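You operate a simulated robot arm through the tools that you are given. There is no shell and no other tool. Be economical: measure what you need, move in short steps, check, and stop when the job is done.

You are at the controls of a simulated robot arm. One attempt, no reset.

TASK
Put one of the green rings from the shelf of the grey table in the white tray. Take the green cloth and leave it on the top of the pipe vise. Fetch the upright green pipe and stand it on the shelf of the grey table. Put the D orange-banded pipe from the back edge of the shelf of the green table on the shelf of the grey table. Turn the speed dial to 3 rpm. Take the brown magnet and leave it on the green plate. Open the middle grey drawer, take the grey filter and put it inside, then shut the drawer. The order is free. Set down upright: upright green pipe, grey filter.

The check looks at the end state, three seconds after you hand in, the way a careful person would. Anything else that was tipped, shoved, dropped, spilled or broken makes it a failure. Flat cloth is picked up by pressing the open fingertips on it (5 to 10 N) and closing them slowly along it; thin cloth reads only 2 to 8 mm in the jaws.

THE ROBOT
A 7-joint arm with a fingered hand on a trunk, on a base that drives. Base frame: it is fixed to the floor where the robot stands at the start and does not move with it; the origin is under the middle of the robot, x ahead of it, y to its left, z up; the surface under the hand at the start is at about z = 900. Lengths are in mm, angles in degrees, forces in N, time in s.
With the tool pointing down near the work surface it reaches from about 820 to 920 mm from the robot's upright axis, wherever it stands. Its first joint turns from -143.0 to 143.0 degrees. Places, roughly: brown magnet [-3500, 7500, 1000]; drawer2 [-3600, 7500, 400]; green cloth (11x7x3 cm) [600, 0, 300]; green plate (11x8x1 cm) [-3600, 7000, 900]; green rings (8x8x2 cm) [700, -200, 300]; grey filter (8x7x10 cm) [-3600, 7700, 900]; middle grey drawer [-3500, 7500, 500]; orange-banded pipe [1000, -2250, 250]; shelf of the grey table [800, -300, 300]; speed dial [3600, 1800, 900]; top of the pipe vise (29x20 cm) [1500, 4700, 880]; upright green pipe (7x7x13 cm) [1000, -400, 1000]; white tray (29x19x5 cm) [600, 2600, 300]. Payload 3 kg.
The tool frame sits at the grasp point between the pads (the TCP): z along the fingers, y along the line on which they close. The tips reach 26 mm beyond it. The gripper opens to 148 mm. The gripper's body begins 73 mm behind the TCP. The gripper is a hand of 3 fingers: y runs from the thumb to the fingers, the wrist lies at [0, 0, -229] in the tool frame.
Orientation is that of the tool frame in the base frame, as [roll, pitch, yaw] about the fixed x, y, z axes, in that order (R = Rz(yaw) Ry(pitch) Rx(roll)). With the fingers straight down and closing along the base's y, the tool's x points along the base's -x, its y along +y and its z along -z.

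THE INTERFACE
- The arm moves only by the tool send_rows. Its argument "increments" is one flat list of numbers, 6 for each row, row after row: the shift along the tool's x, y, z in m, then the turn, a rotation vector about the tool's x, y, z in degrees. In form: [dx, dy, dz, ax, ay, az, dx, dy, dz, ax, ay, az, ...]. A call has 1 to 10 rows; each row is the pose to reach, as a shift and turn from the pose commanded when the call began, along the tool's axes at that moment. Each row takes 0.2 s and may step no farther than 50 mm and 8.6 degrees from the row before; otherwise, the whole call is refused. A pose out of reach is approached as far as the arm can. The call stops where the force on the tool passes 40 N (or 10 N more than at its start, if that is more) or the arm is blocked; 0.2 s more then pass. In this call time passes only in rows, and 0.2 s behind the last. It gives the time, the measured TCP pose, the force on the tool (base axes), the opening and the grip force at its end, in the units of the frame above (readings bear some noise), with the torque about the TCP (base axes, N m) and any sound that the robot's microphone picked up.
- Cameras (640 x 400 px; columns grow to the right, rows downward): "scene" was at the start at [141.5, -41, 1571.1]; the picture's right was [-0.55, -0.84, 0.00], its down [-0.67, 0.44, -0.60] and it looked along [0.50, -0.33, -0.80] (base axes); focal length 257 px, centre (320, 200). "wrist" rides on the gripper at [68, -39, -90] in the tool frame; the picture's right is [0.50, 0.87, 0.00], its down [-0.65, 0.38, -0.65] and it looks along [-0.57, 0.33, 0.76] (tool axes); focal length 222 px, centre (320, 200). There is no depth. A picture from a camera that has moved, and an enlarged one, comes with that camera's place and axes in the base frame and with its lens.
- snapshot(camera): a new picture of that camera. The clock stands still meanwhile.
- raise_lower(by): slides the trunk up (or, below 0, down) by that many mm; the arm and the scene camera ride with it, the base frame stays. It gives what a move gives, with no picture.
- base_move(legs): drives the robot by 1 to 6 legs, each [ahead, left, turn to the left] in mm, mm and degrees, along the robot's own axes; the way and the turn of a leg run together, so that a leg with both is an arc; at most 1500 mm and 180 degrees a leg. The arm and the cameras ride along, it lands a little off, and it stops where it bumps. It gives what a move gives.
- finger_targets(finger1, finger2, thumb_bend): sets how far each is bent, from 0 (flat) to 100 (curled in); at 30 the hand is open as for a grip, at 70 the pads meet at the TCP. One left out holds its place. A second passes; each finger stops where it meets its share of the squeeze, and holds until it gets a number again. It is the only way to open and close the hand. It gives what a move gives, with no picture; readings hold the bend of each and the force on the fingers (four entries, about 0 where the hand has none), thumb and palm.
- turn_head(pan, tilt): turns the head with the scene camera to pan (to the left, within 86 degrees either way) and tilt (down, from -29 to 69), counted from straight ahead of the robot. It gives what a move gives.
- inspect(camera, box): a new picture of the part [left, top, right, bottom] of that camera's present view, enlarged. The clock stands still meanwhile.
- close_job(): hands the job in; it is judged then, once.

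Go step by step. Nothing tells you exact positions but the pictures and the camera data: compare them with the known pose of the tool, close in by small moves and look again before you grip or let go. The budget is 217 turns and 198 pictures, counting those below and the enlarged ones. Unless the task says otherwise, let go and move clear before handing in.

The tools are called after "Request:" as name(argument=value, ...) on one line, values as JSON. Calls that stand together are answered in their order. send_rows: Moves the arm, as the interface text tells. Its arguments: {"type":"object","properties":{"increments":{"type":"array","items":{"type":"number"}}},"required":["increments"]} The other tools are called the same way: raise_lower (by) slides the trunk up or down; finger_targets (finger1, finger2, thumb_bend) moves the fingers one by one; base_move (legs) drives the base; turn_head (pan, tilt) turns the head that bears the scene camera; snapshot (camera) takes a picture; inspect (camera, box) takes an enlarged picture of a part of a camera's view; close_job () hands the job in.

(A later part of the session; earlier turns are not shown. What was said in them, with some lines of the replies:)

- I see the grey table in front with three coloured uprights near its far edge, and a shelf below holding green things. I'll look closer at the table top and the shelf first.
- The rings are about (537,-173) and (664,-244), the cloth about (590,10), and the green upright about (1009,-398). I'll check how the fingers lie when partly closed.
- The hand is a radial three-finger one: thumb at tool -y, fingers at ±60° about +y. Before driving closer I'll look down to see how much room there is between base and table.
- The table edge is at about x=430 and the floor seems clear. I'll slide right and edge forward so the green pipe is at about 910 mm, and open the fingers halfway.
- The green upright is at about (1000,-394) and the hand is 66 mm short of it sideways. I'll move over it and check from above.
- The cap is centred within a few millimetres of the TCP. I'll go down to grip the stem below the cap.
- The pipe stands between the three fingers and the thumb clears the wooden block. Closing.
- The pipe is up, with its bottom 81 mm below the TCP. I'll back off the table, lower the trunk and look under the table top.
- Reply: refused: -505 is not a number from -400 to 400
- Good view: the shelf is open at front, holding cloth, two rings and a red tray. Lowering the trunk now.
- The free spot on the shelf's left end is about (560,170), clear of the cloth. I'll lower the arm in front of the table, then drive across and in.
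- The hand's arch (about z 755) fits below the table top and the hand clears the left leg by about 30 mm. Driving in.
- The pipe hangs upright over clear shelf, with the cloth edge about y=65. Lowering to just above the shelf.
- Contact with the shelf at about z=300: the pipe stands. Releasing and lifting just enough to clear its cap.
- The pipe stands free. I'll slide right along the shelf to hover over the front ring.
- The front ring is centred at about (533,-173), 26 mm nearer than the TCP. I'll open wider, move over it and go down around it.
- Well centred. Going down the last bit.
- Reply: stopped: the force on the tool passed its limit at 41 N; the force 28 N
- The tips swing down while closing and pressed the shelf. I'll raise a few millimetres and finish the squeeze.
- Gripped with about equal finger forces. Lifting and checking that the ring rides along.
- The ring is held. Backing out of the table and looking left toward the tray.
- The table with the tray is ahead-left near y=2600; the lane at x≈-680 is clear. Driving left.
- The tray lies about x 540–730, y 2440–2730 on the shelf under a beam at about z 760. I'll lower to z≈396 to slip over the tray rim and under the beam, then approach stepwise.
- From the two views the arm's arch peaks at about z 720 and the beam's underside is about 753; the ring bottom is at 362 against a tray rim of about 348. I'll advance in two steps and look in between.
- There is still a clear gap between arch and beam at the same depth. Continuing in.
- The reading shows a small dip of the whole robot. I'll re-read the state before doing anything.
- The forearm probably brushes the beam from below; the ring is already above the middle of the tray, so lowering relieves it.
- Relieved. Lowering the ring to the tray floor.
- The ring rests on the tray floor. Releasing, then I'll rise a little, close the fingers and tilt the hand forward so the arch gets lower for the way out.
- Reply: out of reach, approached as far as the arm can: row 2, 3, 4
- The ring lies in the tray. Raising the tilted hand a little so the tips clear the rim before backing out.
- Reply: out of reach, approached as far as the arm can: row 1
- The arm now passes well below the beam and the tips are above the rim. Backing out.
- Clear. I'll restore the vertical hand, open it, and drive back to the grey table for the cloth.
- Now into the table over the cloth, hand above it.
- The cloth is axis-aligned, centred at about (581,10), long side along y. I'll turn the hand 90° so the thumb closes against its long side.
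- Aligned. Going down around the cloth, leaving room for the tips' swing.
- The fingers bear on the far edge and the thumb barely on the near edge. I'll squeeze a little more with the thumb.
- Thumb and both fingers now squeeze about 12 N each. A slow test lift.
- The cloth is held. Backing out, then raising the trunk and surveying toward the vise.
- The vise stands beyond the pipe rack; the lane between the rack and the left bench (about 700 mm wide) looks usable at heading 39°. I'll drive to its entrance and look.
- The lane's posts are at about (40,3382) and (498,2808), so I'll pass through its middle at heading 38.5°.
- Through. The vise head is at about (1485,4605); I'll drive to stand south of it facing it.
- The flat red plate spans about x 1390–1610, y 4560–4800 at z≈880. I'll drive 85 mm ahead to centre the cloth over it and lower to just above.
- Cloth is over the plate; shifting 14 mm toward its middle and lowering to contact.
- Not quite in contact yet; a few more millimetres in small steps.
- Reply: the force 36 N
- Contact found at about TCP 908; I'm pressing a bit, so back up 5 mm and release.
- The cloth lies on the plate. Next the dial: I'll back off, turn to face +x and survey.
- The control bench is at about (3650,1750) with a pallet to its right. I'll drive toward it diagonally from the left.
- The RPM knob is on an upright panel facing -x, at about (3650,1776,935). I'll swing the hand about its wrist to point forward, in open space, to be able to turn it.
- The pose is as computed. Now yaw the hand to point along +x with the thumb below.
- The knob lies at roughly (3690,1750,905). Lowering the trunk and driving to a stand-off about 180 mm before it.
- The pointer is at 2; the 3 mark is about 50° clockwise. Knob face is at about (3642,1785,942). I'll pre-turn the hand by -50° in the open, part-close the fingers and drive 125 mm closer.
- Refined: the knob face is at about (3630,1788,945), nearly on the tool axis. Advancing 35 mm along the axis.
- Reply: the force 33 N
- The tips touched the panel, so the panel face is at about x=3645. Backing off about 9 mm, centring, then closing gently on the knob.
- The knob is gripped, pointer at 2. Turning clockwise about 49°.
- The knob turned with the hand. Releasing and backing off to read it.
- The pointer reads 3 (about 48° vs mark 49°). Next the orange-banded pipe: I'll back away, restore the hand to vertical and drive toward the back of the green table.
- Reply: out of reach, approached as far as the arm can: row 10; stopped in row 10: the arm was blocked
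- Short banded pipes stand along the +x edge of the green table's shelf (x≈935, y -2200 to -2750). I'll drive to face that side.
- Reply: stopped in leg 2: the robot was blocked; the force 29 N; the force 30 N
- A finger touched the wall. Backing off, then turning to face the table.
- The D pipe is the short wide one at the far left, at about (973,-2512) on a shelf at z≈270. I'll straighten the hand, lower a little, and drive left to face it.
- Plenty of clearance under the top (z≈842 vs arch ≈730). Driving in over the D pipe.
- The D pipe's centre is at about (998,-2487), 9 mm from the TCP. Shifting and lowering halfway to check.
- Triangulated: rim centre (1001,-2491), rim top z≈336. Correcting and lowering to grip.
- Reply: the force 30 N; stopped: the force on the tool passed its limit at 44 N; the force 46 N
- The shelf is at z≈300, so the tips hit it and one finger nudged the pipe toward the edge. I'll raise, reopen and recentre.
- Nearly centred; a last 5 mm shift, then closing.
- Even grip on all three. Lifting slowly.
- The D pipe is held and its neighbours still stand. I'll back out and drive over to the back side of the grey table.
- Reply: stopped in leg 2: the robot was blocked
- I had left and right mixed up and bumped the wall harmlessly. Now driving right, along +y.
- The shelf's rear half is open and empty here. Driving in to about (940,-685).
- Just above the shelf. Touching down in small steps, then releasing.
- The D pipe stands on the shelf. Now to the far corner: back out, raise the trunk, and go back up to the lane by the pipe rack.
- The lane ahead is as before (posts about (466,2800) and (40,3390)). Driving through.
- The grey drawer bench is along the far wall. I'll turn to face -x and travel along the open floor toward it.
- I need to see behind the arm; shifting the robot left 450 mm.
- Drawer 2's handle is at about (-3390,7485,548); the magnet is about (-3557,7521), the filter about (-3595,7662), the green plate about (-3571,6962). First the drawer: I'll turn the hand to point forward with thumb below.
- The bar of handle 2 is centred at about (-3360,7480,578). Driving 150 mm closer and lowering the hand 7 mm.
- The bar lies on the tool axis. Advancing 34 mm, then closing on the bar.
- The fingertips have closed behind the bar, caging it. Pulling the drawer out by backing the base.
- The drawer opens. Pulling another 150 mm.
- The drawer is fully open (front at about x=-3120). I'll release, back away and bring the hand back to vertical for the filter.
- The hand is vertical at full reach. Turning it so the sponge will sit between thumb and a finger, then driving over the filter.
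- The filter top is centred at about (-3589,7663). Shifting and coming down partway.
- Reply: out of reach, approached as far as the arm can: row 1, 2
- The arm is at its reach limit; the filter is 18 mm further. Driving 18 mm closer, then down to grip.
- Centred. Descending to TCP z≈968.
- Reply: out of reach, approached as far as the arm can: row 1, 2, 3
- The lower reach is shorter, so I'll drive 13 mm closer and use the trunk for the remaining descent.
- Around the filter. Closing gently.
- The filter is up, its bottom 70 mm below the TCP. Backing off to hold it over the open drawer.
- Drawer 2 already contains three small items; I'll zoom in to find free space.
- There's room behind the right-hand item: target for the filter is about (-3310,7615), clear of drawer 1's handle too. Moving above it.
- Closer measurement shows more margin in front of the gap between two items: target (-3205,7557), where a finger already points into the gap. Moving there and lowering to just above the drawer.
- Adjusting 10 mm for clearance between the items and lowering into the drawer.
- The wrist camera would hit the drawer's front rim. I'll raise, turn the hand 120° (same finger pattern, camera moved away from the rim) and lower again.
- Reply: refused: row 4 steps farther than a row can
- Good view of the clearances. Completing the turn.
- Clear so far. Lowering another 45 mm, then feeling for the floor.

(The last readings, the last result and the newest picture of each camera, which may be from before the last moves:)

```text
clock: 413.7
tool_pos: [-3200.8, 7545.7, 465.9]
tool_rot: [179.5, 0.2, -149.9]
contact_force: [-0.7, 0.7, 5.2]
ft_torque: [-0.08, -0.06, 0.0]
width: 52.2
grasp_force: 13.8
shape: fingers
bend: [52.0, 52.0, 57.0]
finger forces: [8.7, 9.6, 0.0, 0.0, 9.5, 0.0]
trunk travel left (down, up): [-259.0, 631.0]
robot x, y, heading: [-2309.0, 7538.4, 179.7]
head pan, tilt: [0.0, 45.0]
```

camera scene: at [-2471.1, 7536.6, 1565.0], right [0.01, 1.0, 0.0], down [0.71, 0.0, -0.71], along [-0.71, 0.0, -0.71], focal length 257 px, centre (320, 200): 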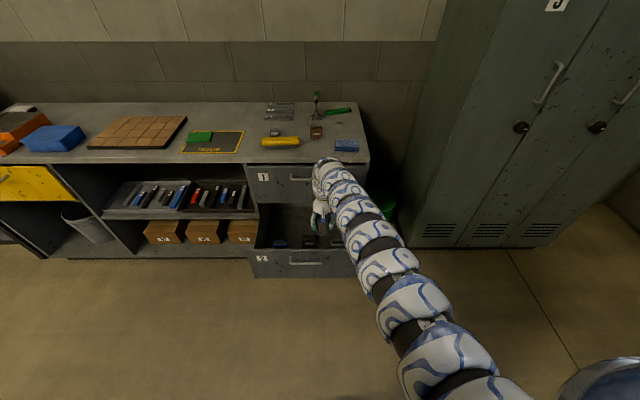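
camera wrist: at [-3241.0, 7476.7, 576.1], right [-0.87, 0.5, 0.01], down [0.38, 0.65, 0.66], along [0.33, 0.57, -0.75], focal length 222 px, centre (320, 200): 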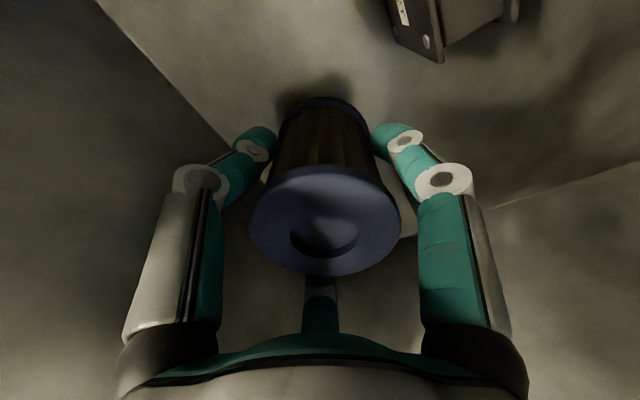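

The filter stands on the drawer floor. Releasing and lifting out.

Request:
finger_targets(finger1=42, finger2=42, thumb_bend=43)

Request:
raise_lower(by=100)

Request:
snapshot(camera="wrist")

Request:
raise_lower(by=300)

Request:
snapshot(camera="scene")

```text
clock: 414.7
tool_pos: [-3200.4, 7546.0, 464.9]
tool_rot: [179.6, 0.2, -149.9]
contact_force: [0.1, -0.1, 0.2]
ft_torque: [-0.02, 0.0, 0.01]
width: 86.3
grasp_force: 0.1
shape: fingers
bend: [42.0, 42.0, 43.0]
finger forces: [0.0, 0.0, 0.0, 0.0, 0.1, 0.0]
trunk travel left (down, up): [-259.0, 631.0]
robot x, y, heading: [-2305.7, 7536.3, 180.0]
head pan, tilt: [0.0, 45.0]
```

```text
clock: 416.0
tool_pos: [-3201.9, 7545.2, 563.7]
tool_rot: [179.4, 0.2, -149.9]
contact_force: [0.3, -0.5, 0.0]
ft_torque: [0.01, 0.02, 0.01]
width: 86.5
grasp_force: 0.0
shape: fingers
bend: [42.0, 42.0, 43.0]
finger forces: [0.0, 0.0, 0.0, 0.1, 0.0, 0.0]
trunk travel left (down, up): [-359.0, 531.0]
robot x, y, heading: [-2311.2, 7533.7, 179.7]
head pan, tilt: [0.0, 45.0]
```

```text
50 pictures are left
camera wrist: at [-3241.0, 7476.8, 655.8], right [-0.87, 0.5, 0.01], down [0.38, 0.65, 0.66], along [0.33, 0.57, -0.75], focal length 222 px, centre (320, 200)
```

wrist: 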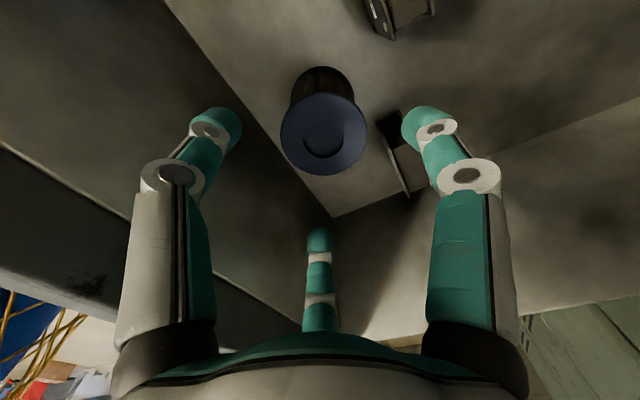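

```text
clock: 419.0
tool_pos: [-3201.3, 7544.8, 865.6]
tool_rot: [179.5, 0.2, -149.8]
contact_force: [0.3, 0.4, -0.4]
ft_torque: [0.02, 0.01, 0.0]
width: 86.5
grasp_force: 0.1
shape: fingers
bend: [42.0, 42.0, 43.0]
finger forces: [0.0, 0.0, 0.1, 0.0, 0.1, 0.0]
trunk travel left (down, up): [-659.0, 231.0]
robot x, y, heading: [-2311.7, 7536.8, 179.9]
head pan, tilt: [0.0, 45.0]
```

```text
49 pictures are left
camera scene: at [-2471.1, 7536.6, 1729.9], right [0.01, 1.0, 0.0], down [0.71, 0.0, -0.71], along [-0.71, 0.0, -0.71], focal length 257 px, centre (320, 200)
```

scene: 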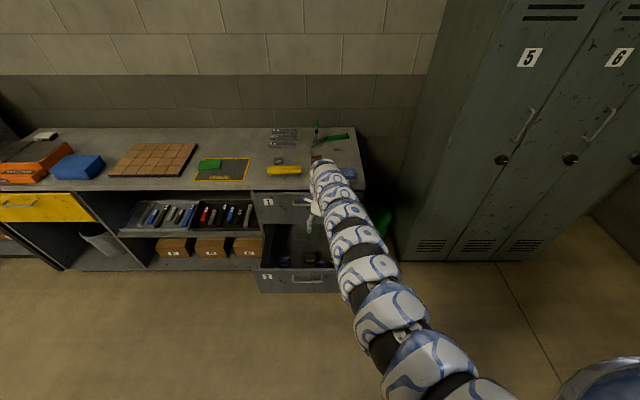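

The filter stands in the drawer. To shut it I'll point the hand forward again with a closed fist and push the front panel.

Request:
base_move(legs=[[-420, 65, 0]])

Request:
send_rows(increments=[0, 0, 0, 0, 0, -8.5, 0, 0, 0, 0, 0, -17, 0, 0, 0, 0, 0, -25.5, 0, 0, 0, 0, 0, -34, 0, 0, 0, 0, 0, -42.5, 0, 0, 0, 0, 0, -51, 0, 0, 0, 0, 0, -59.8])

Request:
finger_targets(finger1=69, finger2=69, thumb_bend=69)

```text
clock: 421.7
tool_pos: [-2771.6, 7478.0, 865.2]
tool_rot: [179.5, 0.2, -150.1]
contact_force: [-0.4, -0.2, 0.5]
ft_torque: [0.0, 0.03, 0.01]
width: 86.5
grasp_force: 0.0
shape: fingers
bend: [42.0, 42.0, 43.0]
finger forces: [0.1, 0.0, 0.0, 0.0, 0.0, 0.1]
trunk travel left (down, up): [-659.0, 231.0]
robot x, y, heading: [-1879.8, 7468.3, 179.5]
head pan, tilt: [0.0, 45.0]
```

```text
refused: row 7 steps farther than a row can; nothing moved
```

```text
clock: 422.7
tool_pos: [-2772.3, 7478.7, 864.8]
tool_rot: [179.5, 0.3, -150.1]
contact_force: [0.3, 0.0, -0.1]
ft_torque: [0.02, -0.01, -0.02]
width: 2.2
grasp_force: 0.1
shape: fingers
bend: [69.0, 69.0, 69.0]
finger forces: [0.0, 0.0, 0.0, 0.1, 0.0, 0.1]
trunk travel left (down, up): [-659.0, 231.0]
robot x, y, heading: [-1877.5, 7466.1, 179.5]
head pan, tilt: [0.0, 45.0]
```

Request:
send_rows(increments=[0, 0, 0, 0, 0, -8.5, 0, 0, 0, 0, 0, -17, 0, 0, 0, 0, 0, -25.5, 0, 0, 0, 0, 0, -34, 0, 0, 0, 0, 0, -42.5, 0, 0, 0, 0, 0, -51, 0, 0, 0, 0, 0, -59.4])

Request:
send_rows(increments=[0, 0.0327, -0.0023, -8.2, 0, 0, 0, 0.0647, -0.0093, -16.4, 0, 0, 0, 0.0953, -0.0208, -24.6, 0, 0, 0, 0.1241, -0.0365, -32.8, 0, 0, 0, 0.1502, -0.0562, -41, 0, 0, 0, 0.1734, -0.0794, -49.2, 0, 0, 0, 0.1929, -0.1056, -57.4, 0, 0, 0, 0.2085, -0.1344, -65.6, 0, 0, 0, 0.2199, -0.1651, -73.8, 0, 0, 0, 0.2268, -0.1971, -82, 0, 0])

Request:
send_rows(increments=[0, 0.032, -0.002, -7.6, 0, 0])

Request:
raise_lower(by=-400)

Request:
raise_lower(by=-180)

Request:
turn_head(pan=0, tilt=30)

Request:
snapshot(camera="scene")

```text
clock: 424.3
tool_pos: [-2772.7, 7478.0, 865.4]
tool_rot: [-179.9, 0.5, -90.7]
contact_force: [0.3, -0.3, 0.1]
ft_torque: [0.0, 0.01, -0.02]
width: 2.2
grasp_force: 0.1
shape: fingers
bend: [69.0, 69.0, 69.0]
finger forces: [0.0, 0.1, 0.0, 0.0, 0.0, 0.0]
trunk travel left (down, up): [-659.0, 231.0]
robot x, y, heading: [-1878.4, 7467.2, 179.5]
head pan, tilt: [0.0, 45.0]
```

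```text
clock: 426.5
tool_pos: [-2997.9, 7478.6, 1062.1]
tool_rot: [98.1, 0.0, -90.5]
contact_force: [-0.1, -0.8, 0.3]
ft_torque: [0.04, -0.01, -0.06]
width: 2.0
grasp_force: 0.0
shape: fingers
bend: [69.0, 69.0, 69.0]
finger forces: [0.0, 0.1, 0.0, 0.0, 0.0, 0.1]
trunk travel left (down, up): [-659.0, 231.0]
robot x, y, heading: [-1877.2, 7470.9, 179.6]
head pan, tilt: [0.0, 45.0]
```

```text
clock: 426.9
tool_pos: [-2999.5, 7481.6, 1093.2]
tool_rot: [90.4, 0.1, -90.7]
contact_force: [-0.1, -0.2, 1.3]
ft_torque: [0.05, -0.01, 0.02]
width: 2.1
grasp_force: 0.1
shape: fingers
bend: [69.0, 69.0, 69.0]
finger forces: [0.0, 0.0, 0.0, 0.0, 0.0, 0.1]
trunk travel left (down, up): [-659.0, 231.0]
robot x, y, heading: [-1883.1, 7466.9, 179.7]
head pan, tilt: [0.0, 45.0]
```

```text
clock: 430.7
tool_pos: [-3000.0, 7481.6, 695.3]
tool_rot: [90.2, 0.5, -90.8]
contact_force: [-0.2, 0.5, 0.6]
ft_torque: [-0.01, -0.01, 0.03]
width: 2.0
grasp_force: 0.0
shape: fingers
bend: [69.0, 69.0, 69.0]
finger forces: [0.0, 0.1, 0.0, 0.0, 0.0, 0.0]
trunk travel left (down, up): [-259.0, 631.0]
robot x, y, heading: [-1879.6, 7465.7, 179.6]
head pan, tilt: [0.0, 45.0]
```

```text
clock: 432.7
tool_pos: [-3000.0, 7480.2, 514.4]
tool_rot: [90.3, 0.6, -90.8]
contact_force: [-0.2, -0.2, 0.2]
ft_torque: [-0.02, -0.02, -0.02]
width: 2.2
grasp_force: 0.1
shape: fingers
bend: [69.0, 69.0, 69.0]
finger forces: [0.0, 0.1, 0.0, 0.0, 0.1, 0.0]
trunk travel left (down, up): [-79.0, 811.0]
robot x, y, heading: [-1879.2, 7468.1, 179.4]
head pan, tilt: [0.0, 45.0]
```

```text
clock: 433.5
tool_pos: [-3001.3, 7481.7, 514.0]
tool_rot: [90.4, 0.5, -90.7]
contact_force: [0.3, 0.2, -0.6]
ft_torque: [0.01, 0.02, 0.01]
width: 1.8
grasp_force: 0.1
shape: fingers
bend: [69.0, 69.0, 69.0]
finger forces: [0.1, 0.0, 0.1, 0.0, 0.0, 0.1]
trunk travel left (down, up): [-79.0, 811.0]
robot x, y, heading: [-1879.9, 7465.8, 179.7]
head pan, tilt: [0.0, 30.0]
```

```text
48 pictures are left
camera scene: at [-2051.2, 7468.1, 1172.5], right [0.01, 1.0, 0.0], down [0.5, 0.0, -0.87], along [-0.87, 0.01, -0.5], focal length 257 px, centre (320, 200)
```

scene: 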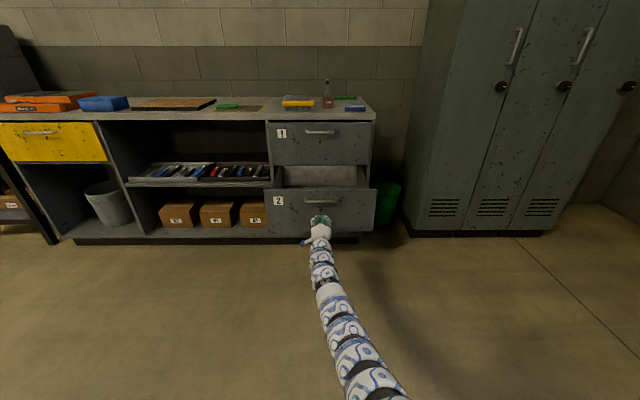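

Aligned on the panel below the handle. Pushing in stages.

Request:
base_move(legs=[[150, 0, 0], [150, 0, 0]])

Request:
snapshot(camera="scene")

```text
clock: 435.8
tool_pos: [-3300.4, 7488.0, 512.7]
tool_rot: [90.3, 0.5, -90.8]
contact_force: [0.5, 0.3, 0.6]
ft_torque: [-0.01, 0.01, -0.04]
width: 1.6
grasp_force: 0.0
shape: fingers
bend: [69.0, 69.0, 69.0]
finger forces: [0.1, 0.0, 0.0, 0.0, 0.1, 0.0]
trunk travel left (down, up): [-79.0, 811.0]
robot x, y, heading: [-2179.3, 7469.5, 179.6]
head pan, tilt: [0.0, 30.0]
```

```text
47 pictures are left
camera scene: at [-2351.0, 7471.7, 1172.6], right [0.01, 1.0, 0.0], down [0.5, -0.01, -0.87], along [-0.87, 0.01, -0.5], focal length 257 px, centre (320, 200)
```

scene: 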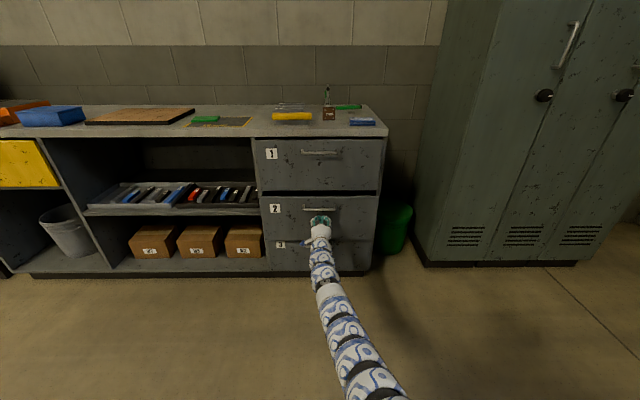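

Sliding in nicely. The last stretch in small legs.

Request:
base_move(legs=[[40, 0, 0], [15, 0, 0]])

Request:
send_rows(increments=[0, 0, 0.004, 0, 0, 0, 0, 0, 0.008, 0, 0, 0, 0, 0, 0.012, 0, 0, 0, 0, 0, 0.016, 0, 0, 0, 0, 0, 0.02, 0, 0, 0, 0, 0, 0.024, 0, 0, 0, 0, 0, 0.028, 0, 0, 0, 0, 0, 0.032, 0, 0, 0, 0, 0, 0.036, 0, 0, 0, 0, 0, 0.04, 0, 0, 0])

Request:
inspect(camera="scene", box=[250, 110, 400, 280])

```text
clock: 437.1
tool_pos: [-3354.9, 7488.8, 514.0]
tool_rot: [90.4, 0.5, -90.9]
contact_force: [-0.5, 0.3, -0.3]
ft_torque: [0.02, -0.02, 0.0]
width: 1.7
grasp_force: 0.0
shape: fingers
bend: [69.0, 69.0, 69.0]
finger forces: [0.0, 0.0, 0.0, 0.1, 0.0, 0.0]
trunk travel left (down, up): [-79.0, 811.0]
robot x, y, heading: [-2233.4, 7473.5, 179.4]
head pan, tilt: [0.0, 30.0]
```

```text
clock: 437.7
tool_pos: [-3360.4, 7488.9, 512.5]
tool_rot: [90.4, 0.5, -90.9]
contact_force: [24.5, 1.9, 0.7]
ft_torque: [0.02, 0.02, -0.05]
width: 0.0
grasp_force: 13.4
shape: fingers
bend: [71.0, 71.0, 71.0]
finger forces: [8.0, 9.2, 0.1, 0.0, 10.0, 0.0]
trunk travel left (down, up): [-79.0, 811.0]
robot x, y, heading: [-2233.2, 7474.2, 179.3]
head pan, tilt: [0.0, 30.0]
stopped in row 2: the force on the tool passed its limit at 49 N (the readings are from after the stop); the commanded pose is now the measured one
```

```text
2.35 times, centred on (325, 195) of scene
camera zoom: at [-2404.5, 7472.8, 1172.8], right [0.01, 1.0, 0.0], down [0.5, -0.01, -0.87], along [-0.87, 0.01, -0.5], focal length 606 px, centre (308, 212)
```

zoom: 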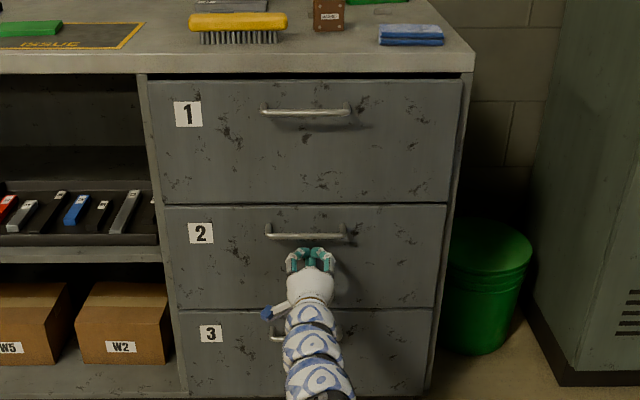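

The drawer is shut. Now the magnet: back off, hand back to vertical, and raise the trunk.

Request:
base_move(legs=[[-320, 0, 0]])

Request:
send_rows(increments=[0, -0.0327, -0.0023, 8.2, 0, 0, 0, -0.0647, -0.0093, 16.4, 0, 0, 0, -0.0953, -0.0208, 24.6, 0, 0, 0, -0.1241, -0.0365, 32.8, 0, 0, 0, -0.1502, -0.0562, 41, 0, 0, 0, -0.1734, -0.0794, 49.2, 0, 0, 0, -0.1929, -0.1056, 57.4, 0, 0, 0, -0.2085, -0.1344, 65.6, 0, 0, 0, -0.2199, -0.1651, 73.8, 0, 0, 0, -0.2268, -0.1971, 82, 0, 0])

Request:
send_rows(increments=[0, -0.03, -0.002, 8, 0, 0])

Request:
raise_lower(by=400)

Request:
raise_lower(by=390)

Request:
finger_targets(finger1=42, finger2=42, thumb_bend=42)

```text
clock: 439.8
tool_pos: [-3033.9, 7484.3, 511.1]
tool_rot: [90.5, 0.5, -90.8]
contact_force: [-0.3, -0.6, 0.2]
ft_torque: [0.0, 0.01, -0.01]
width: 1.6
grasp_force: 0.1
shape: fingers
bend: [69.0, 69.0, 69.0]
finger forces: [0.0, 0.0, 0.1, 0.0, 0.0, 0.0]
trunk travel left (down, up): [-79.0, 811.0]
robot x, y, heading: [-1910.3, 7463.7, 179.4]
head pan, tilt: [0.0, 30.0]
```

```text
clock: 442.0
tool_pos: [-2836.0, 7485.3, 286.4]
tool_rot: [172.5, 0.6, -90.9]
contact_force: [-0.2, -0.3, -0.1]
ft_torque: [-0.03, 0.03, -0.01]
width: 1.6
grasp_force: 0.0
shape: fingers
bend: [69.0, 69.0, 69.0]
finger forces: [0.0, 0.0, 0.0, 0.0, 0.0, 0.0]
trunk travel left (down, up): [-79.0, 811.0]
robot x, y, heading: [-1909.3, 7466.7, 179.3]
head pan, tilt: [0.0, 30.0]
```

```text
clock: 442.4
tool_pos: [-2799.8, 7484.1, 287.3]
tool_rot: [-179.5, 0.6, -90.8]
contact_force: [-0.9, -0.4, -0.2]
ft_torque: [0.04, 0.0, 0.01]
width: 1.5
grasp_force: 0.1
shape: fingers
bend: [69.0, 69.0, 69.0]
finger forces: [0.0, 0.0, 0.0, 0.0, 0.0, 0.1]
out of reach, approached as far as the arm can: row 1
trunk travel left (down, up): [-79.0, 811.0]
robot x, y, heading: [-1902.5, 7464.0, 179.4]
head pan, tilt: [0.0, 30.0]
```

```text
clock: 446.3
tool_pos: [-2800.4, 7483.6, 686.5]
tool_rot: [-179.5, 0.5, -90.9]
contact_force: [0.2, 0.1, 0.0]
ft_torque: [0.02, 0.02, 0.01]
width: 1.8
grasp_force: 0.1
shape: fingers
bend: [69.0, 69.0, 69.0]
finger forces: [0.0, 0.0, 0.1, 0.1, 0.0, 0.1]
trunk travel left (down, up): [-479.0, 411.0]
robot x, y, heading: [-1905.5, 7465.8, 179.4]
head pan, tilt: [0.0, 30.0]
```

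```text
clock: 450.0
tool_pos: [-2800.8, 7484.2, 1076.2]
tool_rot: [-179.5, 0.5, -90.9]
contact_force: [0.0, -0.3, 0.2]
ft_torque: [0.0, -0.02, -0.01]
width: 1.4
grasp_force: 0.1
shape: fingers
bend: [69.0, 69.0, 69.0]
finger forces: [0.1, 0.0, 0.0, 0.0, 0.0, 0.1]
trunk travel left (down, up): [-869.0, 21.0]
robot x, y, heading: [-1908.9, 7463.5, 179.4]
head pan, tilt: [0.0, 30.0]
```

```text
clock: 451.0
tool_pos: [-2801.1, 7484.8, 1076.3]
tool_rot: [-179.5, 0.5, -91.0]
contact_force: [0.5, -0.2, 0.2]
ft_torque: [-0.04, 0.03, 0.0]
width: 88.1
grasp_force: 0.0
shape: fingers
bend: [42.0, 42.0, 42.0]
finger forces: [0.1, 0.0, 0.0, 0.0, 0.0, 0.0]
trunk travel left (down, up): [-869.0, 21.0]
robot x, y, heading: [-1907.9, 7463.1, 179.3]
head pan, tilt: [0.0, 30.0]
```

Driving in over the magnet.

Request:
base_move(legs=[[745, -30, 0.5]])

Request:
snapshot(camera="wrist")

Request:
snapshot(camera="scene")

```text
clock: 455.1
tool_pos: [-3549.5, 7521.8, 1076.7]
tool_rot: [-179.6, 0.5, -90.7]
contact_force: [0.9, -0.5, 0.0]
ft_torque: [0.0, 0.02, 0.01]
width: 88.1
grasp_force: 0.0
shape: fingers
bend: [42.0, 42.0, 42.0]
finger forces: [0.0, 0.1, 0.0, 0.0, 0.0, 0.1]
trunk travel left (down, up): [-869.0, 21.0]
robot x, y, heading: [-2652.9, 7501.2, 179.3]
head pan, tilt: [0.0, 30.0]
```

```text
45 pictures are left
camera wrist: at [-3514.1, 7452.9, 1167.7], right [-0.87, -0.49, -0.01], down [-0.37, 0.66, 0.66], along [-0.31, 0.58, -0.75], focal length 222 px, centre (320, 200)
```

wrist: 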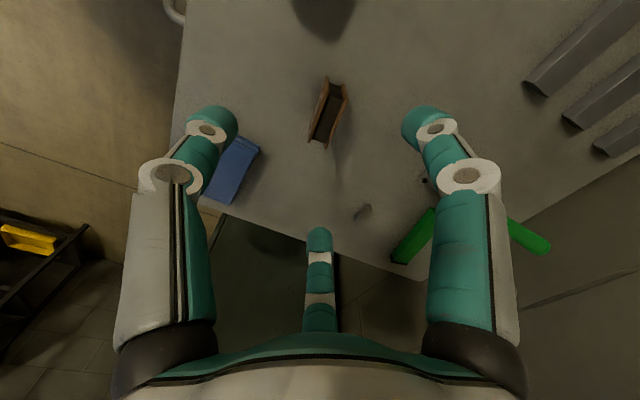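

```text
44 pictures are left
camera scene: at [-2829.0, 7506.9, 1962.5], right [0.01, 1.0, 0.0], down [0.5, -0.01, -0.87], along [-0.87, 0.01, -0.5], focal length 257 px, centre (320, 200)
```

scene: 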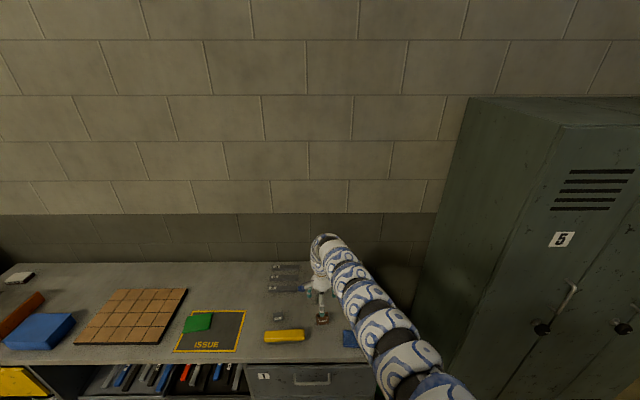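

Request:
inspect(camera="wrist", box=[270, 50, 390, 170])

Request:
inspect(camera="scene", box=[280, 270, 370, 350])

```text
3.33 times, centred on (330, 110) of wrist
camera zoom: at [-3514.1, 7452.9, 1167.7], right [-0.87, -0.49, -0.01], down [-0.37, 0.66, 0.66], along [-0.31, 0.58, -0.75], focal length 740 px, centre (287, 500)
```

zoom: 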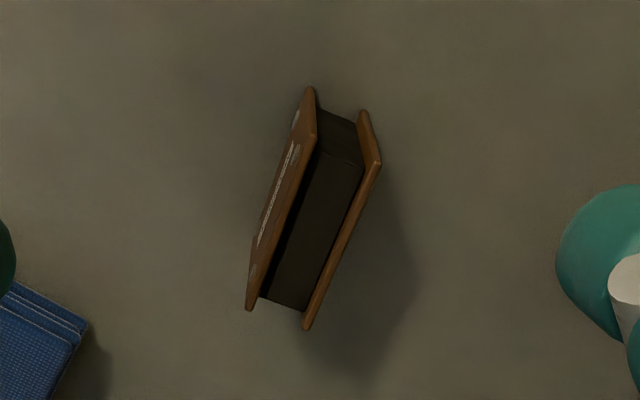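

```text
5.00 times, centred on (325, 310) of scene
camera zoom: at [-2829.0, 7506.9, 1962.5], right [0.01, 1.0, 0.0], down [0.5, -0.01, -0.87], along [-0.87, 0.01, -0.5], focal length 1287 px, centre (295, -350)
```

zoom: 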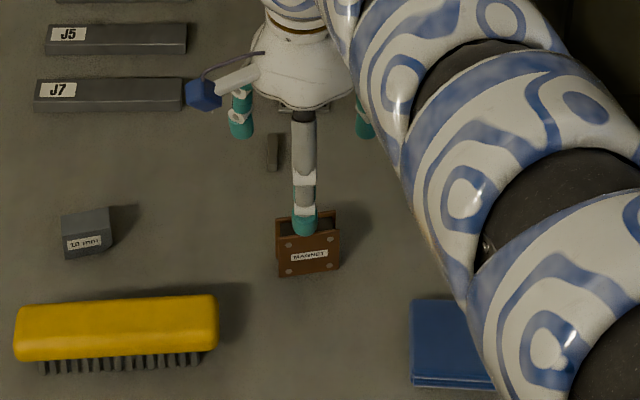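

The magnet stands at about (-3559,7525), 55 mm wide, 20 mm thick, turned about 8°. Aligning and lowering partway.

Request:
send_rows(increments=[-0.003, 0.01, 0, 0, 0, -7])

Request:
raise_lower(by=-85)

Request:
snapshot(camera="wrist")

```text
clock: 455.5
tool_pos: [-3551.2, 7557.7, 1079.1]
tool_rot: [-179.4, 0.9, -86.2]
contact_force: [-0.6, 7.0, 0.0]
ft_torque: [-0.63, -0.07, 0.0]
width: 88.3
grasp_force: 0.0
shape: fingers
bend: [42.0, 42.0, 42.0]
finger forces: [0.0, 0.1, 0.0, 0.1, 0.2, 0.1]
out of reach, approached as far as the arm can: row 1
trunk travel left (down, up): [-869.0, 21.0]
robot x, y, heading: [-2655.3, 7504.2, 179.3]
head pan, tilt: [0.0, 30.0]
```

```text
clock: 456.7
tool_pos: [-3547.5, 7532.7, 993.7]
tool_rot: [-179.4, 1.0, -84.7]
contact_force: [-0.3, 0.1, -0.1]
ft_torque: [-0.01, -0.03, 0.0]
width: 88.6
grasp_force: 0.2
shape: fingers
bend: [42.0, 42.0, 42.0]
finger forces: [0.0, 0.1, 0.0, 0.1, 0.0, 0.1]
trunk travel left (down, up): [-784.0, 106.0]
robot x, y, heading: [-2654.5, 7506.6, 179.4]
head pan, tilt: [0.0, 30.0]
```

```text
41 pictures are left
camera wrist: at [-3503.7, 7466.9, 1085.0], right [-0.82, -0.58, -0.02], down [-0.44, 0.61, 0.66], along [-0.37, 0.55, -0.75], focal length 222 px, centre (320, 200)
```

wrist: 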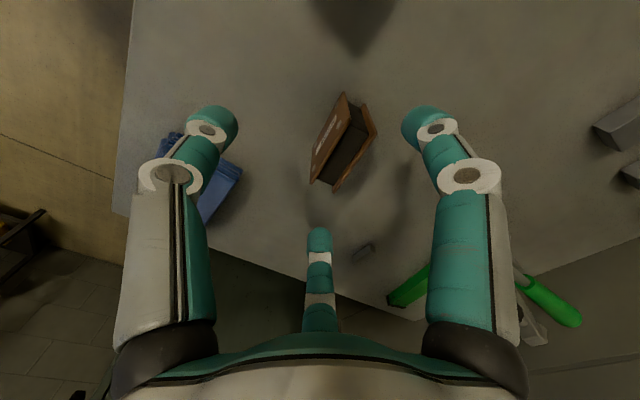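

The arm is at its limit sideways, so I'll use the base for the last 10 mm shift.

Request:
base_move(legs=[[10, 10, 0]])

Request:
inspect(camera="wrist", box=[240, 80, 400, 240])

```text
clock: 457.4
tool_pos: [-3557.3, 7521.4, 993.3]
tool_rot: [-179.4, 1.2, -84.6]
contact_force: [-0.3, -0.4, 0.3]
ft_torque: [0.01, 0.02, 0.01]
width: 88.0
grasp_force: 0.0
shape: fingers
bend: [42.0, 42.0, 42.0]
finger forces: [0.1, 0.0, 0.0, 0.1, 0.0, 0.0]
trunk travel left (down, up): [-784.0, 106.0]
robot x, y, heading: [-2667.1, 7496.7, 179.5]
head pan, tilt: [0.0, 30.0]
```

```text
2.50 times, centred on (320, 160) of wrist
camera zoom: at [-3514.4, 7455.8, 1084.1], right [-0.82, -0.58, -0.02], down [-0.44, 0.6, 0.66], along [-0.37, 0.55, -0.75], focal length 555 px, centre (320, 300)
```

zoom: 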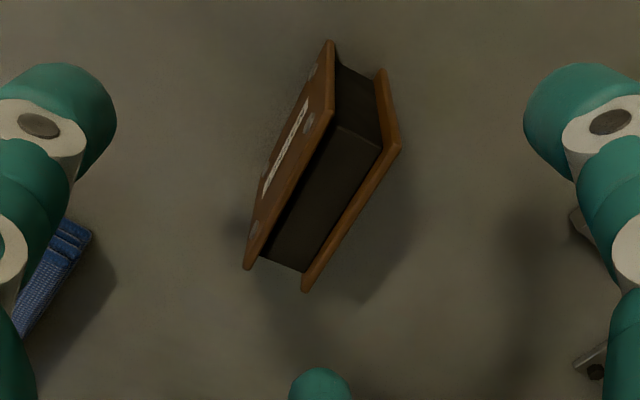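

Centred and aligned within 3°. Lowering and gripping.

Request:
raise_lower(by=-54)

Request:
finger_targets(finger1=68, finger2=68, thumb_bend=68)

Request:
snapshot(camera="wrist")

```text
clock: 458.4
tool_pos: [-3556.6, 7523.1, 940.3]
tool_rot: [-179.5, 1.0, -84.6]
contact_force: [-0.5, -0.2, 0.3]
ft_torque: [-0.02, 0.0, -0.02]
width: 88.4
grasp_force: 0.0
shape: fingers
bend: [42.0, 42.0, 42.0]
finger forces: [0.1, 0.0, 0.0, 0.1, 0.0, 0.1]
trunk travel left (down, up): [-730.0, 160.0]
robot x, y, heading: [-2665.7, 7495.5, 179.2]
head pan, tilt: [0.0, 30.0]
```

```text
clock: 459.4
tool_pos: [-3556.4, 7522.4, 939.7]
tool_rot: [-179.4, 1.1, -84.6]
contact_force: [0.4, -0.3, -0.7]
ft_torque: [0.02, 0.02, 0.0]
width: 21.7
grasp_force: 7.5
shape: fingers
bend: [63.0, 63.0, 64.0]
finger forces: [3.3, 3.6, 0.0, 0.0, 7.0, 0.0]
trunk travel left (down, up): [-730.0, 160.0]
robot x, y, heading: [-2667.6, 7495.6, 179.5]
head pan, tilt: [0.0, 30.0]
```

```text
39 pictures are left
camera wrist: at [-3513.6, 7456.6, 1030.8], right [-0.82, -0.58, -0.02], down [-0.44, 0.61, 0.66], along [-0.37, 0.55, -0.75], focal length 222 px, centre (320, 200)
```

wrist: 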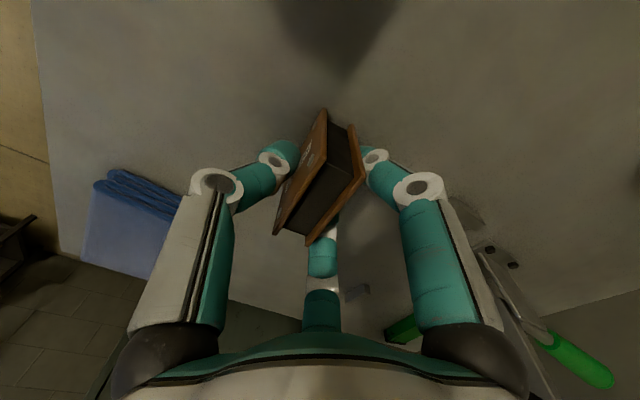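

Gripped. Lifting.

Request:
raise_lower(by=110)

Request:
snapshot(camera="wrist")

Request:
inspect(camera="scene", box=[160, 250, 370, 370])

```text
clock: 460.8
tool_pos: [-3556.6, 7522.4, 1050.9]
tool_rot: [-179.4, 0.9, -84.7]
contact_force: [-0.8, -0.8, -2.6]
ft_torque: [0.02, 0.03, 0.0]
width: 21.6
grasp_force: 6.8
shape: fingers
bend: [64.0, 63.0, 64.0]
finger forces: [3.3, 3.6, 0.0, 0.1, 6.9, 0.1]
trunk travel left (down, up): [-840.0, 50.0]
robot x, y, heading: [-2667.4, 7496.6, 179.2]
head pan, tilt: [0.0, 30.0]
```

```text
38 pictures are left
camera wrist: at [-3513.8, 7456.7, 1140.6], right [-0.82, -0.58, -0.02], down [-0.44, 0.61, 0.66], along [-0.37, 0.55, -0.75], focal length 222 px, centre (320, 200)
```

wrist: 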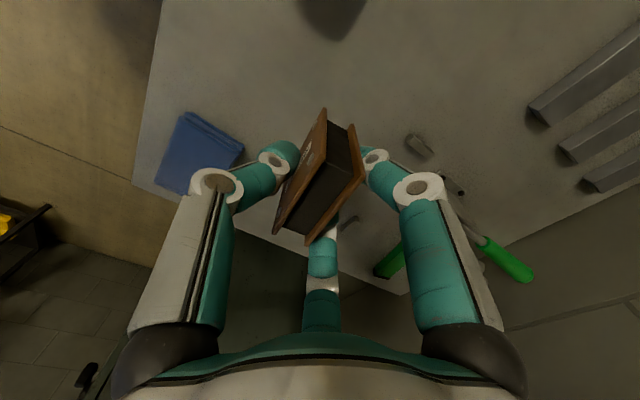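

```text
3.05 times, centred on (265, 310) of scene
camera zoom: at [-2838.7, 7496.9, 1933.5], right [0.01, 1.0, 0.0], down [0.5, -0.01, -0.87], along [-0.87, 0.01, -0.5], focal length 784 px, centre (488, -135)
```

zoom: 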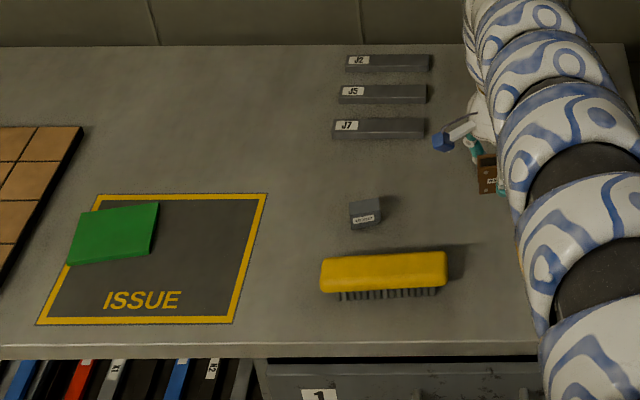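

The magnet is held. The green plate's centre is at about (-3563,6965). Driving left over it.

Request:
base_move(legs=[[4, 555, 0.5]])

Request:
snapshot(camera="wrist")

Request:
inspect(camera="scene", box=[240, 240, 400, 350])

```text
clock: 464.0
tool_pos: [-3562.2, 6950.3, 1049.9]
tool_rot: [-179.5, 1.0, -83.7]
contact_force: [-0.5, 0.1, -2.2]
ft_torque: [0.03, 0.0, 0.0]
width: 21.7
grasp_force: 7.2
shape: fingers
bend: [64.0, 63.0, 64.0]
finger forces: [3.3, 3.7, 0.0, 0.0, 7.0, 0.1]
trunk travel left (down, up): [-840.0, 50.0]
robot x, y, heading: [-2670.2, 6941.8, -179.5]
head pan, tilt: [0.0, 30.0]
```

```text
36 pictures are left
camera wrist: at [-3517.7, 6884.9, 1140.7], right [-0.81, -0.59, -0.02], down [-0.45, 0.6, 0.66], along [-0.38, 0.54, -0.75], focal length 222 px, centre (320, 200)
```

wrist: 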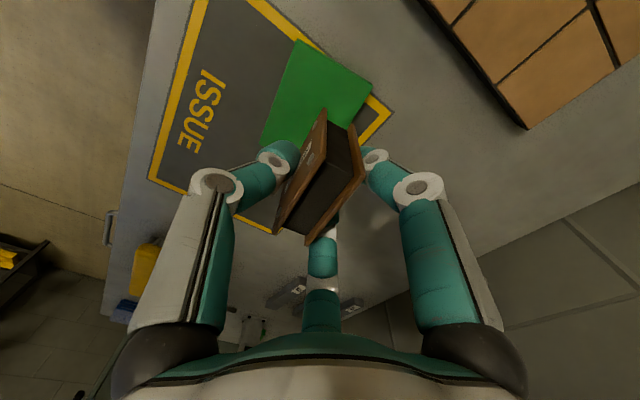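

```text
3.64 times, centred on (320, 295) of scene
camera zoom: at [-2843.2, 6936.4, 1933.6], right [-0.01, 1.0, 0.0], down [0.5, 0.0, -0.87], along [-0.87, -0.01, -0.5], focal length 936 px, centre (320, -146)
```

zoom: 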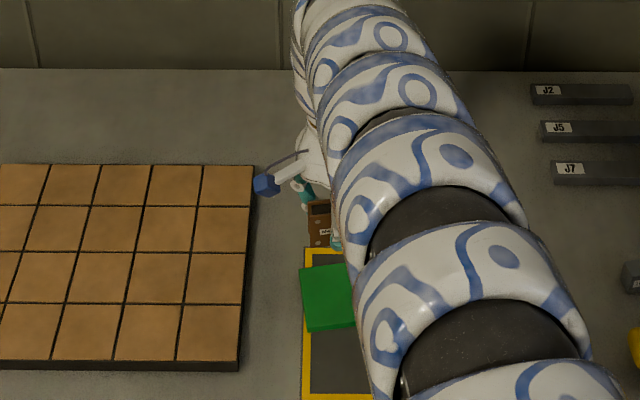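

The plate spans x -3513…-3605, y 6910…7015, centre (-3560,6962). Shifting 10 mm and lowering.

Request:
base_move(legs=[[0, -11, 0]])

Request:
raise_lower(by=-91)

Request:
snapshot(camera="wrist")

```text
clock: 464.8
tool_pos: [-3562.6, 6963.3, 1050.1]
tool_rot: [-179.5, 1.0, -83.7]
contact_force: [0.8, -0.1, -1.1]
ft_torque: [0.0, -0.01, -0.02]
width: 21.6
grasp_force: 6.7
shape: fingers
bend: [64.0, 63.0, 64.0]
finger forces: [3.3, 3.7, 0.0, 0.1, 7.0, 0.0]
trunk travel left (down, up): [-840.0, 50.0]
robot x, y, heading: [-2671.0, 6951.5, -179.6]
head pan, tilt: [0.0, 30.0]
```

```text
clock: 466.0
tool_pos: [-3561.6, 6961.3, 959.5]
tool_rot: [-179.5, 1.0, -83.7]
contact_force: [-0.3, 0.0, -1.5]
ft_torque: [-0.01, 0.02, 0.02]
width: 21.5
grasp_force: 7.2
shape: fingers
bend: [64.0, 63.0, 64.0]
finger forces: [3.4, 3.6, 0.1, 0.1, 7.1, 0.0]
trunk travel left (down, up): [-749.0, 141.0]
robot x, y, heading: [-2671.7, 6950.5, -179.5]
head pan, tilt: [0.0, 30.0]
```

```text
34 pictures are left
camera wrist: at [-3517.7, 6896.8, 1049.9], right [-0.81, -0.59, -0.02], down [-0.45, 0.6, 0.66], along [-0.38, 0.54, -0.75], focal length 222 px, centre (320, 200)
```

wrist: 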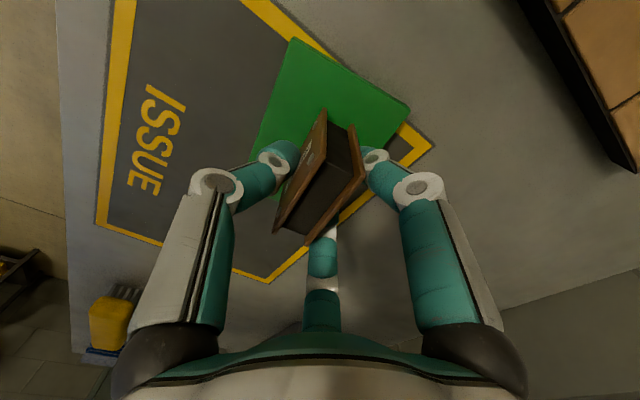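

Over the plate; a 6 mm centring nudge, then lowering to touch.

Request:
base_move(legs=[[0, 6, 0]])

Request:
raise_lower(by=-6)

Request:
raise_lower(by=-3)

```text
clock: 466.8
tool_pos: [-3562.1, 6954.8, 958.3]
tool_rot: [-179.4, 1.0, -83.7]
contact_force: [-0.6, -0.2, -1.2]
ft_torque: [0.01, 0.02, 0.01]
width: 21.6
grasp_force: 6.6
shape: fingers
bend: [64.0, 63.0, 64.0]
finger forces: [3.3, 3.6, 0.0, 0.0, 7.0, 0.0]
trunk travel left (down, up): [-749.0, 141.0]
robot x, y, heading: [-2673.2, 6941.7, -179.4]
head pan, tilt: [0.0, 30.0]
```

```text
clock: 467.3
tool_pos: [-3562.6, 6955.8, 954.2]
tool_rot: [-179.5, 1.0, -83.7]
contact_force: [-0.4, -0.2, -2.1]
ft_torque: [-0.01, 0.0, 0.03]
width: 21.6
grasp_force: 7.2
shape: fingers
bend: [64.0, 63.0, 64.0]
finger forces: [3.2, 3.6, 0.1, 0.0, 7.0, 0.0]
trunk travel left (down, up): [-743.0, 147.0]
robot x, y, heading: [-2670.5, 6946.6, -179.7]
head pan, tilt: [0.0, 30.0]
```

```text
clock: 467.8
tool_pos: [-3562.1, 6955.4, 951.1]
tool_rot: [-179.5, 1.1, -83.7]
contact_force: [-0.9, -0.1, -1.8]
ft_torque: [0.01, -0.03, 0.04]
width: 21.8
grasp_force: 7.0
shape: fingers
bend: [64.0, 63.0, 64.0]
finger forces: [3.4, 3.7, 0.0, 0.0, 7.2, 0.0]
trunk travel left (down, up): [-740.0, 150.0]
robot x, y, heading: [-2672.3, 6943.2, -179.8]
head pan, tilt: [0.0, 30.0]
```

Request:
raise_lower(by=-3)

Request:
raise_lower(by=-2)

```text
clock: 468.3
tool_pos: [-3560.9, 6955.0, 949.1]
tool_rot: [-179.3, 1.0, -83.7]
contact_force: [0.7, 0.7, 8.2]
ft_torque: [0.03, -0.05, 0.0]
width: 21.3
grasp_force: 9.1
shape: fingers
bend: [64.0, 63.0, 64.0]
finger forces: [4.2, 4.4, 0.1, 0.0, 8.9, 0.0]
trunk travel left (down, up): [-737.0, 153.0]
robot x, y, heading: [-2671.4, 6943.6, -179.6]
head pan, tilt: [0.0, 30.0]
```

```text
clock: 468.9
tool_pos: [-3561.5, 6955.4, 947.4]
tool_rot: [-179.5, 0.9, -83.8]
contact_force: [-0.8, -0.1, 14.5]
ft_torque: [0.01, -0.06, 0.01]
width: 20.8
grasp_force: 9.6
shape: fingers
bend: [64.0, 64.0, 65.0]
finger forces: [4.6, 4.8, 0.0, 0.0, 9.5, 0.0]
trunk travel left (down, up): [-735.0, 155.0]
robot x, y, heading: [-2672.3, 6943.4, -179.5]
head pan, tilt: [0.0, 30.0]
```

Contact. Raising 2 mm to unload, releasing and lifting clear.

Request:
raise_lower(by=2)

Request:
finger_targets(finger1=50, finger2=50, thumb_bend=50)

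Request:
raise_lower(by=130)

Request:
snapshot(camera="wrist")

```text
clock: 469.4
tool_pos: [-3561.2, 6954.7, 947.8]
tool_rot: [-179.4, 1.0, -83.8]
contact_force: [-1.0, -0.6, 5.2]
ft_torque: [0.02, -0.04, 0.01]
width: 20.9
grasp_force: 8.7
shape: fingers
bend: [64.0, 64.0, 65.0]
finger forces: [4.5, 4.6, 0.0, 0.1, 8.5, 0.0]
trunk travel left (down, up): [-737.0, 153.0]
robot x, y, heading: [-2669.6, 6944.9, -179.6]
head pan, tilt: [0.0, 30.0]
```

```text
clock: 470.4
tool_pos: [-3563.4, 6955.7, 946.9]
tool_rot: [-179.4, 1.0, -83.7]
contact_force: [0.3, 0.6, 0.5]
ft_torque: [0.01, 0.03, -0.02]
width: 61.8
grasp_force: 0.0
shape: fingers
bend: [50.0, 50.0, 50.0]
finger forces: [0.0, 0.1, 0.0, 0.1, 0.1, 0.0]
trunk travel left (down, up): [-737.0, 153.0]
robot x, y, heading: [-2671.3, 6943.5, -179.3]
head pan, tilt: [0.0, 30.0]
```

```text
clock: 472.0
tool_pos: [-3562.7, 6956.2, 1076.5]
tool_rot: [-179.4, 0.9, -83.7]
contact_force: [-0.2, 0.7, 0.4]
ft_torque: [-0.01, 0.01, 0.04]
width: 61.7
grasp_force: 0.0
shape: fingers
bend: [50.0, 50.0, 50.0]
finger forces: [0.0, 0.0, 0.0, 0.0, 0.0, 0.0]
trunk travel left (down, up): [-867.0, 23.0]
robot x, y, heading: [-2668.5, 6943.7, -179.6]
head pan, tilt: [0.0, 30.0]
```

```text
33 pictures are left
camera wrist: at [-3517.7, 6890.6, 1167.7], right [-0.81, -0.59, -0.02], down [-0.45, 0.6, 0.66], along [-0.38, 0.54, -0.75], focal length 222 px, centre (320, 200)
```

wrist: 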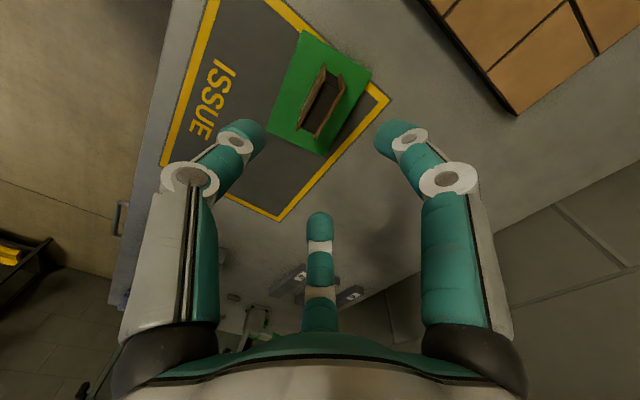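

The magnet stands on the green plate. Backing away and taking a last look at bench and drawer.

Request:
base_move(legs=[[-500, 0, 0]])

Request:
turn_head(pan=-15, tilt=30)

Request:
inspect(camera="scene", box=[180, 130, 460, 320])

```text
clock: 474.9
tool_pos: [-3060.3, 6955.9, 1077.8]
tool_rot: [-179.5, 1.0, -83.5]
contact_force: [-0.1, -0.3, 1.0]
ft_torque: [-0.03, -0.01, 0.01]
width: 61.8
grasp_force: 0.1
shape: fingers
bend: [50.0, 50.0, 50.0]
finger forces: [0.0, 0.0, 0.0, 0.1, 0.1, 0.1]
trunk travel left (down, up): [-867.0, 23.0]
robot x, y, heading: [-2170.4, 6950.8, -179.5]
head pan, tilt: [0.0, 30.0]
```

```text
clock: 475.7
tool_pos: [-3060.1, 6956.0, 1076.6]
tool_rot: [-179.4, 0.9, -83.4]
contact_force: [-0.8, -0.3, 0.0]
ft_torque: [-0.02, 0.0, 0.04]
width: 61.7
grasp_force: 0.1
shape: fingers
bend: [50.0, 50.0, 50.0]
finger forces: [0.0, 0.1, 0.0, 0.0, 0.0, 0.0]
trunk travel left (down, up): [-867.0, 23.0]
robot x, y, heading: [-2170.2, 6949.3, -179.4]
head pan, tilt: [-15.0, 30.0]
```

```text
2.11 times, centred on (320, 225) of scene
camera zoom: at [-2338.8, 6969.8, 1960.6], right [0.25, 0.97, 0.0], down [0.48, -0.12, -0.87], along [-0.84, 0.21, -0.5], focal length 542 px, centre (320, 147)
```

zoom: 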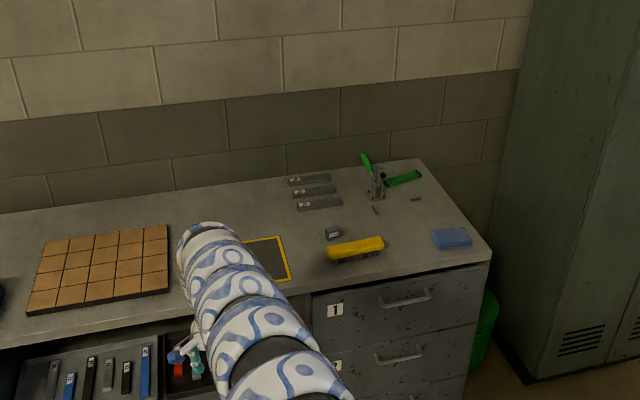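

Everything on the list looks done: the drawer is shut, the bench is tidy and the hand is clear. Handing in.

Request:
close_job()

```text
The job is handed in.
```

I finished all seven tasks and handed the job in. I checked each one by camera as I went, but I don't know the judge's result.

- **Green ring:** one ring is in the white tray. While carrying it in, the arm pressed lightly on the rack's front beam from below. The rack and its pipes looked undisturbed in a later picture.
- **Green cloth:** it lies on the flat red plate of the pipe vise.
- **Upright green pipe:** it stands on the left end of the grey table's shelf.
- **Pipe D:** it stands on the back part of the grey table's shelf. The first grip pushed it about 20 mm toward the edge of the green table's shelf, so I reopened the hand, centred it and gripped again. Its neighbours stayed upright.
- **Speed dial:** the pointer reads 3 rpm, within a degree or two of the mark.
- **Brown magnet:** it stands on the green plate.
- **Grey filter:** it was upright in the middle drawer, between and in front of the magnets already there. I then pushed the drawer shut. I couldn't see inside afterwards, so I can't confirm it is still upright.

The robot also touched the bare wall behind the green table twice, and nothing there was disturbed.
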